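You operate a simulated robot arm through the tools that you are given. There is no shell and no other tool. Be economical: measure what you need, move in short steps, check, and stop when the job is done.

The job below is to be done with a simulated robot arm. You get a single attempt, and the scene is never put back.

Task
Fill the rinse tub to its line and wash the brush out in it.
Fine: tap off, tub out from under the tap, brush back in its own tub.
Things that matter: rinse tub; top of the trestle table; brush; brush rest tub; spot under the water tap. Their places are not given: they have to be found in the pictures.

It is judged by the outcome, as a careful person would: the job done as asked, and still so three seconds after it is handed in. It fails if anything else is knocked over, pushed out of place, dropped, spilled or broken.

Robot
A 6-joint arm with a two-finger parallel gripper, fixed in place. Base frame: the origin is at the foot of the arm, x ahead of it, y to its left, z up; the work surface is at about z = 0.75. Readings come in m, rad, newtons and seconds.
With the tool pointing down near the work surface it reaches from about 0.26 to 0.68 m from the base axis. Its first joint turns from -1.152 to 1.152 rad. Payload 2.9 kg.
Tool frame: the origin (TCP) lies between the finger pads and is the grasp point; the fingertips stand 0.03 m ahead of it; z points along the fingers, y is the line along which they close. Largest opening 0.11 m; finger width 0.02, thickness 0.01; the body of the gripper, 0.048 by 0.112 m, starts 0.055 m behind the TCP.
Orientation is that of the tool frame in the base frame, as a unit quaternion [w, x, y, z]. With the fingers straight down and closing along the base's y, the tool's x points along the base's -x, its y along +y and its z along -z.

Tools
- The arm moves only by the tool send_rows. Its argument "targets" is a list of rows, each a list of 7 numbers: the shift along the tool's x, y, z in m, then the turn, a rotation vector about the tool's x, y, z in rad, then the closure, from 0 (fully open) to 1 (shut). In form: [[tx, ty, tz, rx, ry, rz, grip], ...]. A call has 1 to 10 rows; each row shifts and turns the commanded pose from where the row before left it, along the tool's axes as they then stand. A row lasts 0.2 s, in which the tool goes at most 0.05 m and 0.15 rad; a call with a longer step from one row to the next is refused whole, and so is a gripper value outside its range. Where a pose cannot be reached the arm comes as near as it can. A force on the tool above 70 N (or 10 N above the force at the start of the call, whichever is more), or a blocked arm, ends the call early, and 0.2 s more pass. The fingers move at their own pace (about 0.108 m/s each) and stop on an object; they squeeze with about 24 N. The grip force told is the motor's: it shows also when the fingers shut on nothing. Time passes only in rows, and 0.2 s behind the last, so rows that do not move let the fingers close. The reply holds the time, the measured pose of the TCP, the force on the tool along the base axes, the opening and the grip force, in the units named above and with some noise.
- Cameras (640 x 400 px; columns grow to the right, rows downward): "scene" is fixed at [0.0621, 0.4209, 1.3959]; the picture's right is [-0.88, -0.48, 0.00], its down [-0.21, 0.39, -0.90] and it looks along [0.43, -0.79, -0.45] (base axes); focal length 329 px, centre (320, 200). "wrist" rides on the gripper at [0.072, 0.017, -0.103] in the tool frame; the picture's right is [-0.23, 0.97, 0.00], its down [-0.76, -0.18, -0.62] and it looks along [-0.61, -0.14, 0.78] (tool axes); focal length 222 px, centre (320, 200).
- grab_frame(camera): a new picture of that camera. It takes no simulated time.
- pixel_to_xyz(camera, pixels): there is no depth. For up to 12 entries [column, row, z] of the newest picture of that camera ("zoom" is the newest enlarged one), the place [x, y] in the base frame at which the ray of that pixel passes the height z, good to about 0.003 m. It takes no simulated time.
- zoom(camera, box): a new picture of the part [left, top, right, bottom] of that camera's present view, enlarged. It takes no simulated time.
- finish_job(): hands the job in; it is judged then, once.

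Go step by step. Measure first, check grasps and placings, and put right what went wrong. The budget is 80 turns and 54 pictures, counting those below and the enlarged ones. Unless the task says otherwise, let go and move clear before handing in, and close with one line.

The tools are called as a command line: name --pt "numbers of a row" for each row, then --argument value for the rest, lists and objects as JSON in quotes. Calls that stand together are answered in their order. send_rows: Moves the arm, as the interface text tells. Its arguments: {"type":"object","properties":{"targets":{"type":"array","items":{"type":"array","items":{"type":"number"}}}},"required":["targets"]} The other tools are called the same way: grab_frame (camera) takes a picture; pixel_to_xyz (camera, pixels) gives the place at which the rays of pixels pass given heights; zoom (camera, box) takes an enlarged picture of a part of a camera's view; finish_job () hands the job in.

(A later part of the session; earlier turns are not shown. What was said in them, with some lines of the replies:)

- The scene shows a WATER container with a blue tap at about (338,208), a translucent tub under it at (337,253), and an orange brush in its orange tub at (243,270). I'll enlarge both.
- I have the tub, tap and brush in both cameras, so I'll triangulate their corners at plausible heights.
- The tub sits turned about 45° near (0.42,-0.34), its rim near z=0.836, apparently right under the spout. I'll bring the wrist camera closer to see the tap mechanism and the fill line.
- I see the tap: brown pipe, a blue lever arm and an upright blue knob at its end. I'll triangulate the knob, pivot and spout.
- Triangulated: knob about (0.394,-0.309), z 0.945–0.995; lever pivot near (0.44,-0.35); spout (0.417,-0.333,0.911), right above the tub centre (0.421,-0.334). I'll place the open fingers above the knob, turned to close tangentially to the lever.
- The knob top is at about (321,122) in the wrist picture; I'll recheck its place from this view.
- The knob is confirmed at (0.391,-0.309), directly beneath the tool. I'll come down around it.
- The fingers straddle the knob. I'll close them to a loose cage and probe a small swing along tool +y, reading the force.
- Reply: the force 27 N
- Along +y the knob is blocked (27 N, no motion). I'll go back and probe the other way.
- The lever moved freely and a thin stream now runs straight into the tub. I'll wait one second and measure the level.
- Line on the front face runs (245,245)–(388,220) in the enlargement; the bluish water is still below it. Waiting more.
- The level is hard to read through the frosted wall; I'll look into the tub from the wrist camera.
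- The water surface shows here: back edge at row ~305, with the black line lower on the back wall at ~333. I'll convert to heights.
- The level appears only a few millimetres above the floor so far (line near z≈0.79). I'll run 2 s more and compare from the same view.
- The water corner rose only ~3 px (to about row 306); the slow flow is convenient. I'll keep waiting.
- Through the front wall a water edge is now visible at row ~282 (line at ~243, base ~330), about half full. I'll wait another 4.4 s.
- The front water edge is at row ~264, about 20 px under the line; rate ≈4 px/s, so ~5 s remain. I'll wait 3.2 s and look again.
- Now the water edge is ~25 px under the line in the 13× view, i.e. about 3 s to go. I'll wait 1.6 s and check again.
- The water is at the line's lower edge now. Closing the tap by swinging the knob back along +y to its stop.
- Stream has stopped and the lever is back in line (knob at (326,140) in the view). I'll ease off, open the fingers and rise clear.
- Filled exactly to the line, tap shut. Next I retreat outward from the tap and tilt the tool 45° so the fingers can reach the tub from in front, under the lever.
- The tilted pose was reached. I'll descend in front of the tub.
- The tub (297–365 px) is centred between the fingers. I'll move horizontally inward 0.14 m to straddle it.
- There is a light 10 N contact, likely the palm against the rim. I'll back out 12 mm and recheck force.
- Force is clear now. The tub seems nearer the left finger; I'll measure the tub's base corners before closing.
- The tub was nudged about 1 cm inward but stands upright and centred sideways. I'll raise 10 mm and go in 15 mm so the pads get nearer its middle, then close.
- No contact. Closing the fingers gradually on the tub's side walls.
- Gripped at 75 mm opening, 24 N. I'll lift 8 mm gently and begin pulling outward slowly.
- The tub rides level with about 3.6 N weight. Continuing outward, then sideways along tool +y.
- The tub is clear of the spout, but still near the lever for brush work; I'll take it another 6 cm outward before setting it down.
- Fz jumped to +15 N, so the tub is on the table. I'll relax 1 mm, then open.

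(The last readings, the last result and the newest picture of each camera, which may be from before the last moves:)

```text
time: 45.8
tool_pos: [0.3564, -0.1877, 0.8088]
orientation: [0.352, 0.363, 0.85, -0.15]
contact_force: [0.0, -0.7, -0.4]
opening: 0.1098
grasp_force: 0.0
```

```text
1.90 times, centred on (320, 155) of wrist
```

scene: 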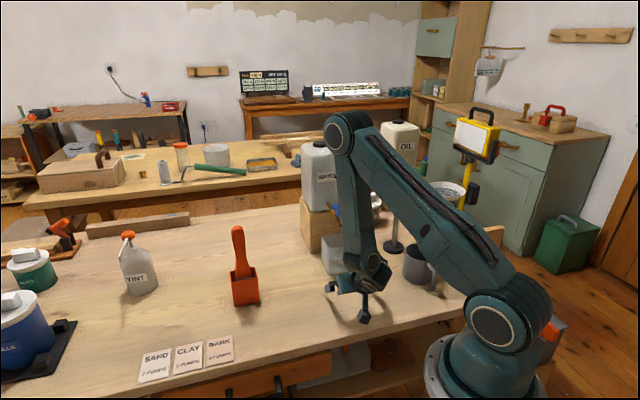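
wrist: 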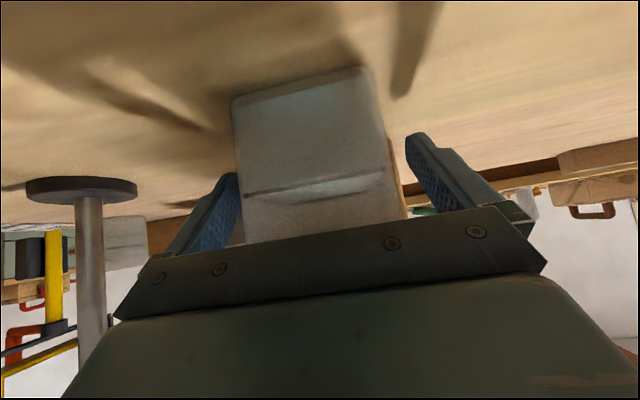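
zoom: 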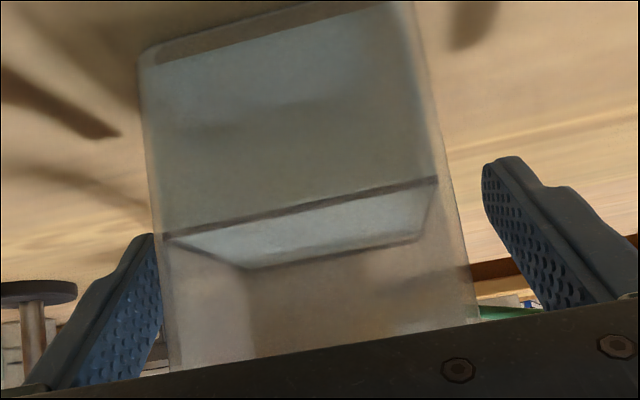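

Released; the tub stands with water at its line. I'll retract along the tool axis, right the tool and rise.

send_rows --pt "0 0 -0.02 0 0 0 0" --pt "0 0 -0.04 0 0 0 0" --pt "0 0 -0.04 0 0 0 0" --pt "-0.028 0 -0.028 0 0 0 0" --pt "-0.028 0 -0.028 0 0 0 0" --pt "-0.028 0 -0.028 0 0 0 0" --pt "-0.028 0 -0.028 0 0 0 0" --pt "-0.028 0 -0.028 0 0 0 0"

send_rows --pt "0 0 0 0 0.15 0 0" --pt "0 0 0 0 0.15 0 0" --pt "0 0 0 0 0.15 0 0" --pt "0 0 0 0 0.15 0 0" --pt "0 0 0 0 0.15 0 0" --pt "0 0 0 0 0.035 0 0"

grab_frame --camera "wrist"

grab_frame --camera "scene"

```text
time: 47.6
tool_pos: [0.3535, -0.1449, 1.0727]
orientation: [0.351, 0.363, 0.85, -0.15]
contact_force: [-0.6, -0.3, 0.7]
opening: 0.11
grasp_force: 0.0
out of reach, approached as far as the arm can: row 2, 3, 4
```

```text
time: 49.0
tool_pos: [0.3524, -0.1484, 1.0711]
orientation: [0.0, 0.392, 0.92, 0.001]
contact_force: [-0.3, 0.8, 0.3]
opening: 0.1101
grasp_force: 0.1
```

```text
15 pictures are left
```

wrist: 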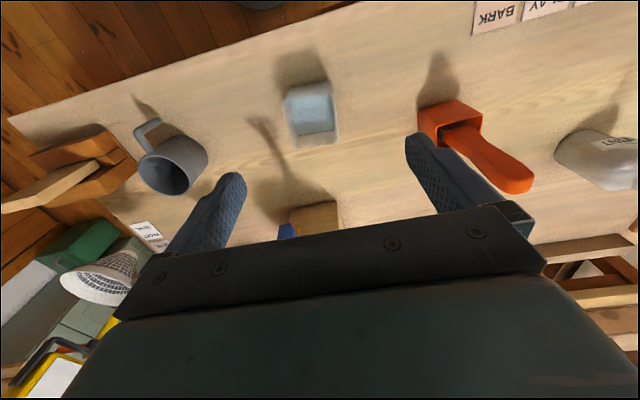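

```text
14 pictures are left
```

scene: 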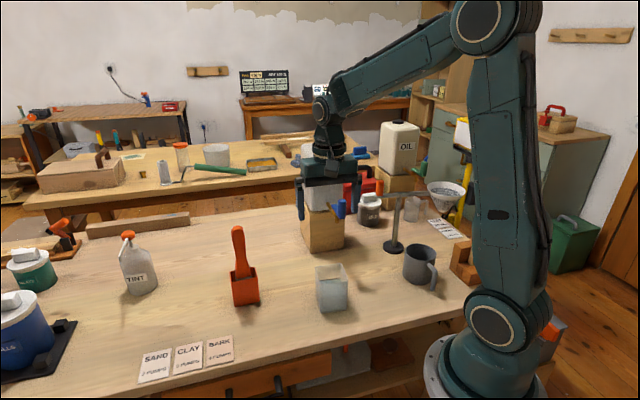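

The tub stands clear of the tap. Now I'll triangulate the brush handle, its tub, and the rinse tub's new place.

pixel_to_xyz --camera "scene" --pixels '[[238, 228, 0.9], [238, 228, 0.95], [244, 278, 0.82], [231, 272, 0.82], [257, 265, 0.82], [243, 258, 0.85], [334, 267, 0.836], [319, 284, 0.836], [347, 278, 0.836], [341, 265, 0.836], [316, 266, 0.836]]'

pixel_to_xyz --camera "wrist" --pixels '[[521, 183, 0.9], [521, 183, 0.95], [483, 113, 0.82], [418, 107, 0.82], [461, 99, 0.82], [480, 148, 0.87], [480, 148, 0.9], [335, 131, 0.836], [292, 137, 0.836], [283, 97, 0.836], [326, 82, 0.75], [331, 100, 0.836]]'

zoom --camera "scene" --box '[200, 220, 290, 312]'

zoom --camera "wrist" --box '[400, 80, 550, 210]'

```text
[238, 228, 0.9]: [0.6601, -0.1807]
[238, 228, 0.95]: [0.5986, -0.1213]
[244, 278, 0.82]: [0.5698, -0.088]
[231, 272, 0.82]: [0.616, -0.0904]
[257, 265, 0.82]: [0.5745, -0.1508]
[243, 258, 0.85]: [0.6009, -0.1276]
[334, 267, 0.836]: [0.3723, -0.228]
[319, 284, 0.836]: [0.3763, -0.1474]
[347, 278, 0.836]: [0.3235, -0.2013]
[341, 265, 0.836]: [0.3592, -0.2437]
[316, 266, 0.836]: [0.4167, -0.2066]
```

```text
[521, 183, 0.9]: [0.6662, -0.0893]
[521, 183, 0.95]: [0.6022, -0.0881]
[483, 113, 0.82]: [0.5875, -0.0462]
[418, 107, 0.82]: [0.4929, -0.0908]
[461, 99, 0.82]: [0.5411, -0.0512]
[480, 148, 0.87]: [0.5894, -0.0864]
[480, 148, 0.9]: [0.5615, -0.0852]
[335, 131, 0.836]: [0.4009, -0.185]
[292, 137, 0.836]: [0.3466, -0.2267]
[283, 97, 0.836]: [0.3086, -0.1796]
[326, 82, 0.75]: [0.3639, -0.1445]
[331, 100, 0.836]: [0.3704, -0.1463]
```

```text
4.35 times, centred on (245, 266) of scene
```

zoom: 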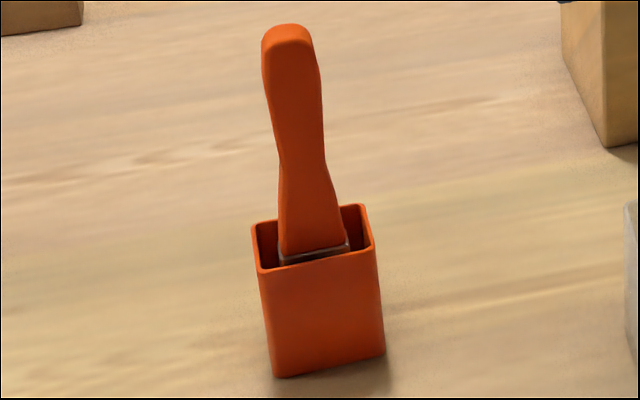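

```text
3.08 times, centred on (475, 145) of wrist
```

zoom: 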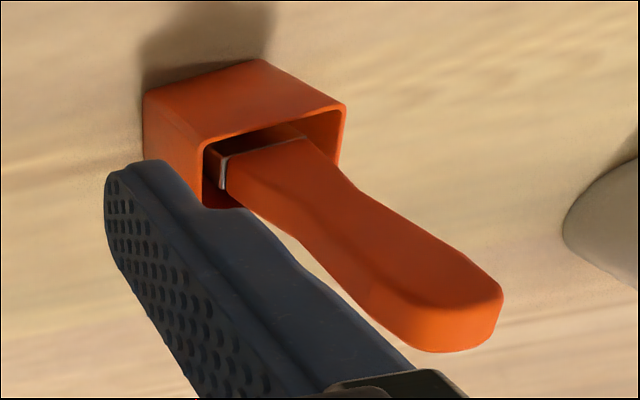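

I mis-scaled the brush tub pixels earlier; recomputing with the corrected ones.

pixel_to_xyz --camera "scene" --pixels '[[234.7, 306.2, 0.75], [259.9, 301.6, 0.75], [231.2, 282, 0.82], [257.4, 276.8, 0.82], [254.7, 267, 0.82], [229.6, 271, 0.82], [237.6, 227, 0.978], [241, 254, 0.9], [244, 276, 0.85]]'

pixel_to_xyz --camera "wrist" --pixels '[[437, 128.8, 0.82], [483, 114.2, 0.82], [480, 133.6, 0.82], [437, 146.6, 0.82], [522, 177.5, 0.978], [486, 152, 0.9], [455, 133, 0.83], [421, 110.5, 0.75], [457, 100, 0.75]]'

```text
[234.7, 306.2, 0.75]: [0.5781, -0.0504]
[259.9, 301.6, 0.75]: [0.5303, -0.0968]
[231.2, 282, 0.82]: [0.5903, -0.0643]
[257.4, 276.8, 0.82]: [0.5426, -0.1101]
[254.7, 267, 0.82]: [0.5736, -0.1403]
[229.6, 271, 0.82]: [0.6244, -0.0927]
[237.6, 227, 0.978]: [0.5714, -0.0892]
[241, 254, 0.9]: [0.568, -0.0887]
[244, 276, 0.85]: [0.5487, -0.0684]
```

```text
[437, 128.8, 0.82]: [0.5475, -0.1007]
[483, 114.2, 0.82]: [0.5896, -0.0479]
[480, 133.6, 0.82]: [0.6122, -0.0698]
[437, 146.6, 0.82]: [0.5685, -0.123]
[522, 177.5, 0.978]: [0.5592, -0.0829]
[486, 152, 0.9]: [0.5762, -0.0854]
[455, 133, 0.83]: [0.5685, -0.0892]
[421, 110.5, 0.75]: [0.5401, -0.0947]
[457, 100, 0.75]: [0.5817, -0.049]
```

Brush tub centre ≈(0.568,-0.087), rim ≈0.836, same 44° orientation; handle upright on its centre, top ≈0.978. I'll move above the handle.

send_rows --pt "-0.0212 0.0395 0 0 0 0 0" --pt "-0.0212 0.0395 0 0 0 0 0" --pt "-0.0212 0.0395 0 0 0 0 0" --pt "-0.0212 0.0395 0 0 0 0 0" --pt "-0.0212 0.0395 0 0 0 0 0" --pt "0 0 0 0 0 0 0"

zoom --camera "scene" --box '[180, 180, 300, 312]'

grab_frame --camera "wrist"

```text
time: 50.4
tool_pos: [0.5702, -0.0863, 1.0738]
orientation: [0.001, 0.393, 0.92, 0.0]
contact_force: [-1.2, -0.2, -0.2]
opening: 0.1101
grasp_force: 0.0
```

```text
3.03 times, centred on (240, 246) of scene
```

zoom: 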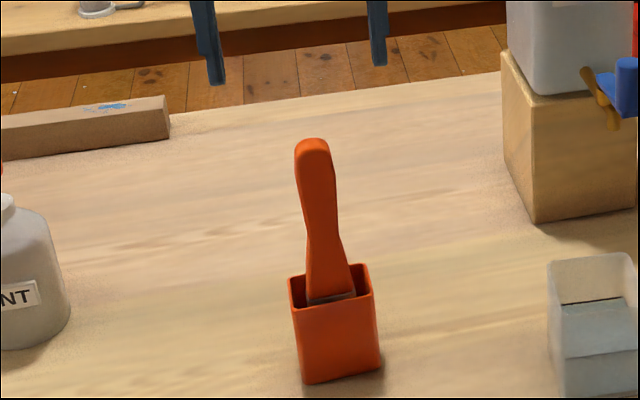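

```text
10 pictures are left
```

wrist: 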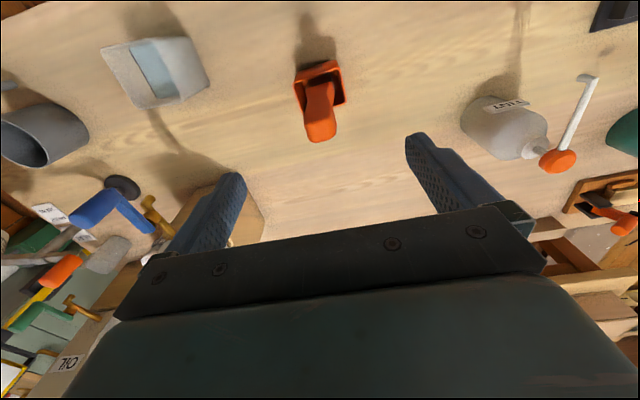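

pixel_to_xyz --camera "wrist" --pixels '[[321, 130, 0.975], [319, 110, 0.9], [330, 84, 0.836]]'

```text
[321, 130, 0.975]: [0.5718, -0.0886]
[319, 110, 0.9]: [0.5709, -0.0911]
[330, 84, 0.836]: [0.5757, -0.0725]
```

The handle top is within 2–3 mm of the tool axis. Descending to z≈0.94 and closing on the handle.

send_rows --pt "0 -0.002 0.034 0 0 0 0.2" --pt "0 0 0.034 0 0 0 0.3" --pt "0 0 0.034 0 0 0 0.3" --pt "0 0 0.03 0 0 0 0.3" --pt "0 0 0 0 0 0 0.5" --pt "0 0 0 0 0 0 0.65" --pt "0 0 0 0 0 0 0.85" --pt "0 0 0 0 0 0 1" --pt "0 0 0 0 0 0 1"

```text
time: 52.4
tool_pos: [0.5655, -0.0867, 0.939]
orientation: [0.001, 0.392, 0.92, -0.001]
contact_force: [0.5, 0.5, 0.5]
opening: 0.0297
grasp_force: 24.0
```

Brush gripped (30 mm, 24 N). Lifting it 11 cm, then imaging the rinse tub for a precise centre.

send_rows --pt "0 0 -0.01 0 0 0 1" --pt "0 0 -0.018 0 0 0 1" --pt "0 0 -0.02 0 0 0 1" --pt "0 0 -0.02 0 0 0 1" --pt "0 0 -0.02 0 0 0 1" --pt "0 0 -0.02 0 0 0 1" --pt "0 0 -0.012 0 0 0 1" --pt "0 0 0 0 0 0 1"

zoom --camera "scene" --box '[200, 170, 370, 325]'

```text
time: 54.2
tool_pos: [0.5652, -0.0864, 1.0577]
orientation: [0.0, 0.392, 0.92, 0.0]
contact_force: [-0.1, -0.6, -1.4]
opening: 0.0297
grasp_force: 24.1
```

```text
2.58 times, centred on (285, 248) of scene
```

zoom: 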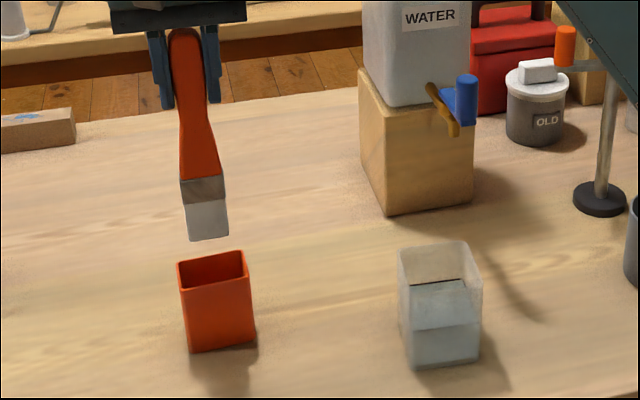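

pixel_to_xyz --camera "zoom" --pixels '[[407, 298, 0.836], [481, 285, 0.836], [467, 241, 0.836], [398, 250, 0.836], [417, 368, 0.75], [478, 357, 0.75], [208, 236, 0.88], [208, 236, 0.87], [203, 190, 0.95], [177, 263, 0.836], [188, 352, 0.75], [255, 343, 0.75]]'

```text
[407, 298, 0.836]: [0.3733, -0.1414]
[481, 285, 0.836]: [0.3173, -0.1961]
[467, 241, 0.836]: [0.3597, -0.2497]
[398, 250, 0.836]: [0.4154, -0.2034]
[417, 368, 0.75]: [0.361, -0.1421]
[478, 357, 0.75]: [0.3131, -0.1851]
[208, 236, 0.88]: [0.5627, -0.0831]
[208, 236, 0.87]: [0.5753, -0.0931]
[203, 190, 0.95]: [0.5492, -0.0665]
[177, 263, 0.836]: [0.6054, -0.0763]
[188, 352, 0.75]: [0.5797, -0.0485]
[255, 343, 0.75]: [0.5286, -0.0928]
```

Rinse tub centre ≈(0.364,-0.193); brush tip is 0.181 m below the TCP. Carrying the brush over the rinse tub.

send_rows --pt "0.0078 -0.02737 0 0 0 0 1" --pt "0.0078 -0.02737 0 0 0 0 1" --pt "0.0078 -0.02737 0 0 0 0 1" --pt "0.0078 -0.02737 0 0 0 0 1" --pt "0.0078 -0.02737 0 0 0 0 1" --pt "0.0078 -0.02737 0 0 0 0 1" --pt "0.0078 -0.02737 0 0 0 0 1" --pt "0.0078 -0.02737 0 0 0 0 1" --pt "0 0 0 0 0 0 1"

zoom --camera "scene" --box '[260, 190, 400, 310]'

```text
time: 56.2
tool_pos: [0.3665, -0.193, 1.0584]
orientation: [0.0, 0.393, 0.92, 0.0]
contact_force: [-0.1, 0.3, -0.1]
opening: 0.0294
grasp_force: 24.0
```

```text
3.33 times, centred on (330, 250) of scene
```

zoom: 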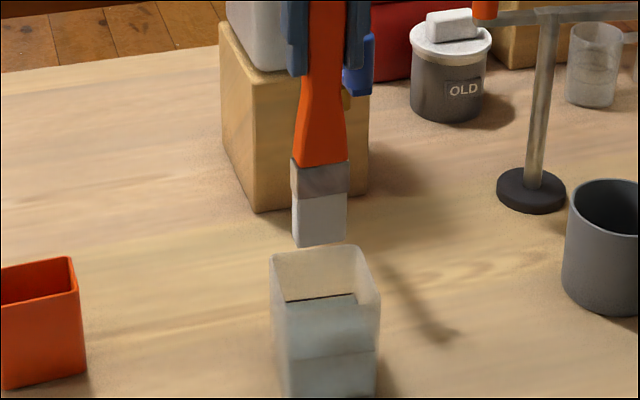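

The bristles hang centred over the tub opening. Lowering slowly into the water.

send_rows --pt "0 0 0.015 0 0 0 1" --pt "0 0 0.015 0 0 0 1" --pt "0 0 0.015 0 0 0 1" --pt "0 0 0.015 0 0 0 1" --pt "0 0 0.015 0 0 0 1" --pt "0 0 0.015 0 0 0 1" --pt "0 0 0.012 0 0 0 1" --pt "0 0 0.008 0 0 0 1" --pt "0 0 0 0 0 0 1"

zoom --camera "scene" --box '[270, 210, 380, 310]'

```text
time: 58.2
tool_pos: [0.3649, -0.1948, 0.948]
orientation: [0.0, 0.393, 0.92, -0.001]
contact_force: [0.4, 0.0, -0.3]
opening: 0.0297
grasp_force: 23.4
```

```text
4.00 times, centred on (325, 260) of scene
```

zoom: 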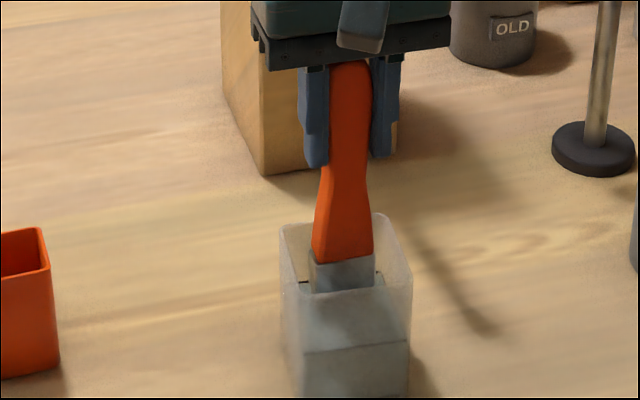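

Bristles are submerged with no contact (force ≈0). Now swishing gently side to side and up and down within the water.

send_rows --pt "0 0.006 0 0 0 0 1" --pt "0 -0.012 0 0 0 0 1" --pt "0 0.012 0 0 0 0 1" --pt "0 -0.012 0 0 0 0 1" --pt "0 0.006 0 0 0 0 1" --pt "0.007 0 0 0 0 0 1" --pt "-0.014 0 0 0 0 0 1" --pt "0.014 0 0 0 0 0 1" --pt "-0.014 0 0 0 0 0 1" --pt "0.007 0 0 0 0 0 1"

send_rows --pt "0 0 -0.015 0 0 0 1" --pt "0 0 0.015 0 0 0 1" --pt "0 0 -0.015 0 0 0 1" --pt "0 0 0.015 0 0 0 1" --pt "0 0 -0.015 0 0 0 1" --pt "0 0 0.015 0 0 0 1" --pt "0 0.006 0 0 0 0 1" --pt "0 -0.012 0 0 0 0 1" --pt "0 0.012 0 0 0 0 1" --pt "0 -0.006 0 0 0 0 1"

send_rows --pt "0.007 0 0 0 0 0 1" --pt "-0.014 0 0 0 0 0 1" --pt "0.014 0 0 0 0 0 1" --pt "-0.014 0 0 0 0 0 1" --pt "0.007 0 0 0 0 0 1" --pt "0 0.006 0 0 0 0 1" --pt "0 -0.012 0 0 0 0 1" --pt "0 0.012 0 0 0 0 1" --pt "0 -0.012 0 0 0 0 1" --pt "0 0.006 0 0 0 0 1"

zoom --camera "scene" --box '[270, 210, 380, 310]'

```text
time: 60.4
tool_pos: [0.3647, -0.1944, 0.9499]
orientation: [0.001, 0.393, 0.92, 0.0]
contact_force: [0.5, 0.2, 0.3]
opening: 0.0298
grasp_force: 24.4
```

```text
time: 62.6
tool_pos: [0.3651, -0.192, 0.9473]
orientation: [0.001, 0.392, 0.92, 0.0]
contact_force: [0.4, 0.1, -1.3]
opening: 0.0294
grasp_force: 24.5
```

```text
time: 64.8
tool_pos: [0.3649, -0.1942, 0.9484]
orientation: [0.0, 0.393, 0.92, 0.0]
contact_force: [0.5, -0.9, -0.8]
opening: 0.0297
grasp_force: 23.9
```

```text
4.00 times, centred on (325, 260) of scene
```

zoom: 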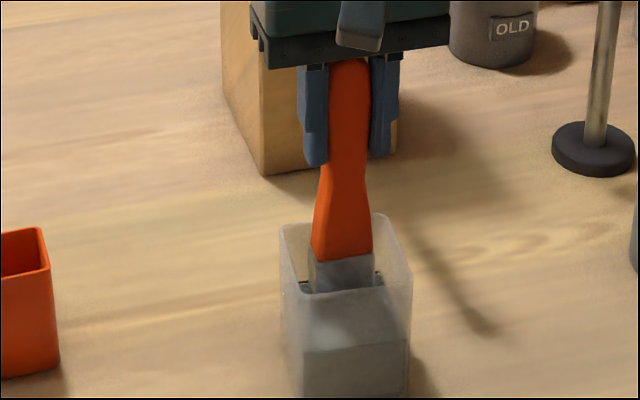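

The water has gone greyer as the brush washes out. One more round of strokes, then hold it above the water inside the tub to drip.

send_rows --pt "0 0.007 0 0 0 0 1" --pt "0 -0.014 0 0 0 0 1" --pt "0 0.014 0 0 0 0 1" --pt "0 -0.014 0 0 0 0 1" --pt "0 0.014 0 0 0 0 1" --pt "0 -0.014 0 0 0 0 1" --pt "0 0.007 0 0 0 0 1" --pt "0 0 -0.015 0 0 0 1" --pt "0 0 0.015 0 0 0 1" --pt "0 0 -0.015 0 0 0 1"

send_rows --pt "0 0 0.015 0 0 0 1" --pt "0.007 0 0 0 0 0 1" --pt "-0.014 0 0 0 0 0 1" --pt "0.014 0 0 0 0 0 1" --pt "-0.014 0 0 0 0 0 1" --pt "0.014 0 0 0 0 0 1" --pt "-0.007 0 0 0 0 0 1" --pt "0 0 -0.015 0 0 0 1" --pt "0 0 -0.015 0 0 0 1" --pt "0 0 -0.015 0 0 0 1"

send_rows --pt "0 0 0 0 0 0 1" --pt "0 0 0 0 0 0 1" --pt "0 0 0 0 0 0 1" --pt "0 0 0 0 0 0 1" --pt "0 0 0 0 0 0 1" --pt "0 0 0 0 0 0 1" --pt "0 0 0 0 0 0 1" --pt "0 0 0 0 0 0 1" --pt "0 0 0 0 0 0 1" --pt "0 0 0 0 0 0 1"

send_rows --pt "0 0 -0.01 0 0 0 1" --pt "0 0 -0.015 0 0 0 1" --pt "0 0 -0.015 0 0 0 1" --pt "0 0 -0.015 0 0 0 1" --pt "0 0 -0.01 0 0 0 1" --pt "0 0 0 0 0 0 1" --pt "0 0 0 0 0 0 1" --pt "0 0 0 0 0 0 1" --pt "0 0 0 0 0 0 1"

zoom --camera "scene" --box '[270, 210, 380, 310]'

```text
time: 67.0
tool_pos: [0.3651, -0.1919, 0.9644]
orientation: [-0.001, 0.392, 0.92, 0.001]
contact_force: [-0.8, -0.1, -1.3]
opening: 0.0296
grasp_force: 23.3
```

```text
time: 69.2
tool_pos: [0.3651, -0.1934, 0.9934]
orientation: [0.0, 0.393, 0.92, 0.0]
contact_force: [0.5, -0.2, 0.3]
opening: 0.0296
grasp_force: 23.6
```

```text
time: 71.4
tool_pos: [0.3657, -0.1929, 0.9927]
orientation: [0.001, 0.392, 0.92, 0.0]
contact_force: [-0.3, 0.9, -0.1]
opening: 0.0294
grasp_force: 23.8
```

```text
time: 73.4
tool_pos: [0.3649, -0.1935, 1.0584]
orientation: [0.0, 0.393, 0.92, 0.0]
contact_force: [0.4, 0.1, -1.1]
opening: 0.0295
grasp_force: 23.5
```

```text
4.00 times, centred on (325, 260) of scene
```

zoom: 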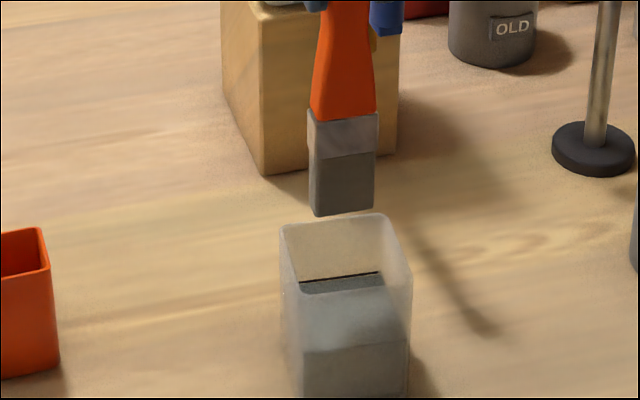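

The bristles are now clean-wet and the water is grey. Carrying the brush back over its own tub.

send_rows --pt "-0.0078 0.02737 0 0 0 0 1" --pt "-0.0078 0.02737 0 0 0 0 1" --pt "-0.0078 0.02737 0 0 0 0 1" --pt "-0.0078 0.02737 0 0 0 0 1" --pt "-0.0078 0.02737 0 0 0 0 1" --pt "-0.0078 0.02737 0 0 0 0 1" --pt "-0.0078 0.02737 0 0 0 0 1" --pt "-0.0078 0.02737 0 0 0 0 1" --pt "0 0 0 0 0 0 1"

zoom --camera "scene" --box '[180, 190, 320, 310]'

```text
time: 75.4
tool_pos: [0.5668, -0.0852, 1.0586]
orientation: [0.0, 0.392, 0.92, 0.0]
contact_force: [0.8, 0.5, -0.7]
opening: 0.0296
grasp_force: 23.9
```

```text
3.33 times, centred on (250, 250) of scene
```

zoom: 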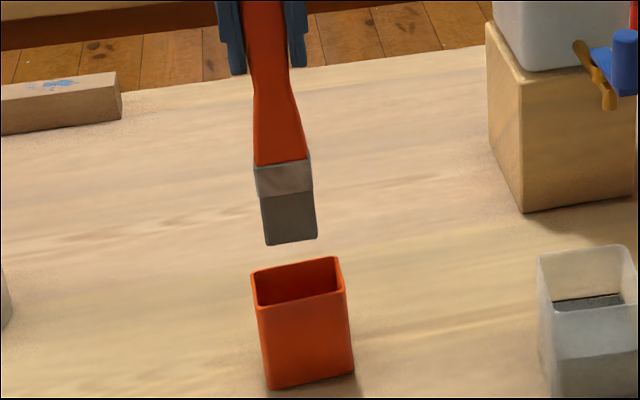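

It hangs exactly where it was when lifted out. Lowering slowly into the brush tub.

send_rows --pt "0 0 0.015 0 0 0 1" --pt "0 0 0.015 0 0 0 1" --pt "0 0 0.012 0 0 0 1" --pt "0 0 0.012 0 0 0 1" --pt "0 0 0.015 0 0 0 1" --pt "0 0 0.015 0 0 0 1" --pt "0 0 0.015 0 0 0 1" --pt "0 0 0.012 0 0 0 1" --pt "0 0 0.005 0 0 0 1" --pt "0 0 0 0 0 0 1"

zoom --camera "scene" --box '[180, 190, 320, 310]'

```text
time: 77.6
tool_pos: [0.5668, -0.0857, 0.9425]
orientation: [0.0, 0.392, 0.92, 0.001]
contact_force: [0.4, 0.0, -1.1]
opening: 0.0295
grasp_force: 23.8
```

```text
3.33 times, centred on (250, 250) of scene
```

zoom: 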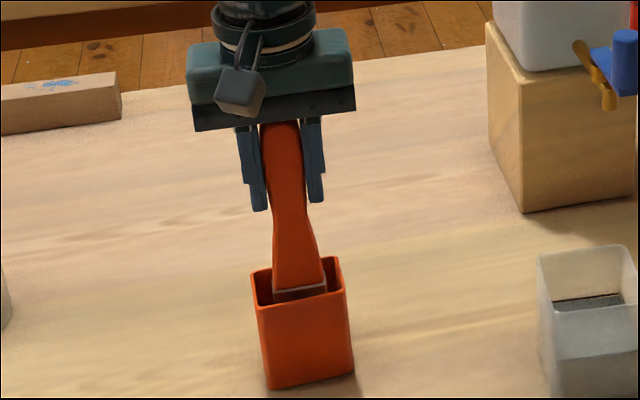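

The brush is inside its tub, a few millimetres above the floor. I'll lower until contact, then open slowly and rise.

send_rows --pt "0 0 0.0015 0 0 0 1" --pt "0 0 0.0015 0 0 0 1" --pt "0 0 0 0 0 0 1"

```text
time: 78.4
tool_pos: [0.567, -0.0862, 0.9403]
orientation: [-0.001, 0.392, 0.92, 0.001]
contact_force: [-0.1, 0.0, -0.8]
opening: 0.0296
grasp_force: 23.7
```

send_rows --pt "0 0 0.0012 0 0 0 1" --pt "0 0 0.0008 0 0 0 1" --pt "0 0 0 0 0 0 1"

```text
time: 79.2
tool_pos: [0.5658, -0.0871, 0.9378]
orientation: [0.001, 0.392, 0.92, 0.0]
contact_force: [-0.7, 0.5, 5.5]
opening: 0.0295
grasp_force: 24.4
```

Light contact (+5.5 N): the brush stands on its tub's floor. Opening and rising.

send_rows --pt "0 0 0 0 0 0 0.65" --pt "0 0 0 0 0 0 0.5" --pt "0 0 0 0 0 0 0.35" --pt "0 0 0 0 0 0 0.3" --pt "0 0 -0.02 0 0 0 0.3" --pt "0 0 -0.035 0 0 0 0.3" --pt "0 0 -0.04 0 0 0 0.3" --pt "0 0 -0.04 0 0 0 0.3" --pt "0 0 -0.03 0 0 0 0.3"

zoom --camera "scene" --box '[190, 170, 390, 310]'

```text
time: 81.2
tool_pos: [0.5646, -0.0837, 1.1043]
orientation: [0.0, 0.392, 0.92, -0.001]
contact_force: [0.5, 0.5, -0.5]
opening: 0.0771
grasp_force: 0.1
```

```text
2.86 times, centred on (290, 240) of scene
```

zoom: 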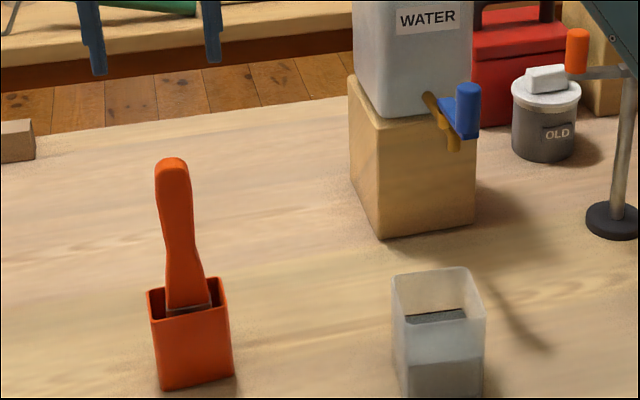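

The brush stands in its own tub, the tap is off with no stream, and the filled rinse tub is clear of the tap with the arm well away. Handing in.

finish_job

```text
The job is handed in.
```

The rinse tub was filled to its line and the brush washed out in it. The tap is off, the tub is out from under it, and the brush is back in its own tub. I saw nothing spilled or knocked over.
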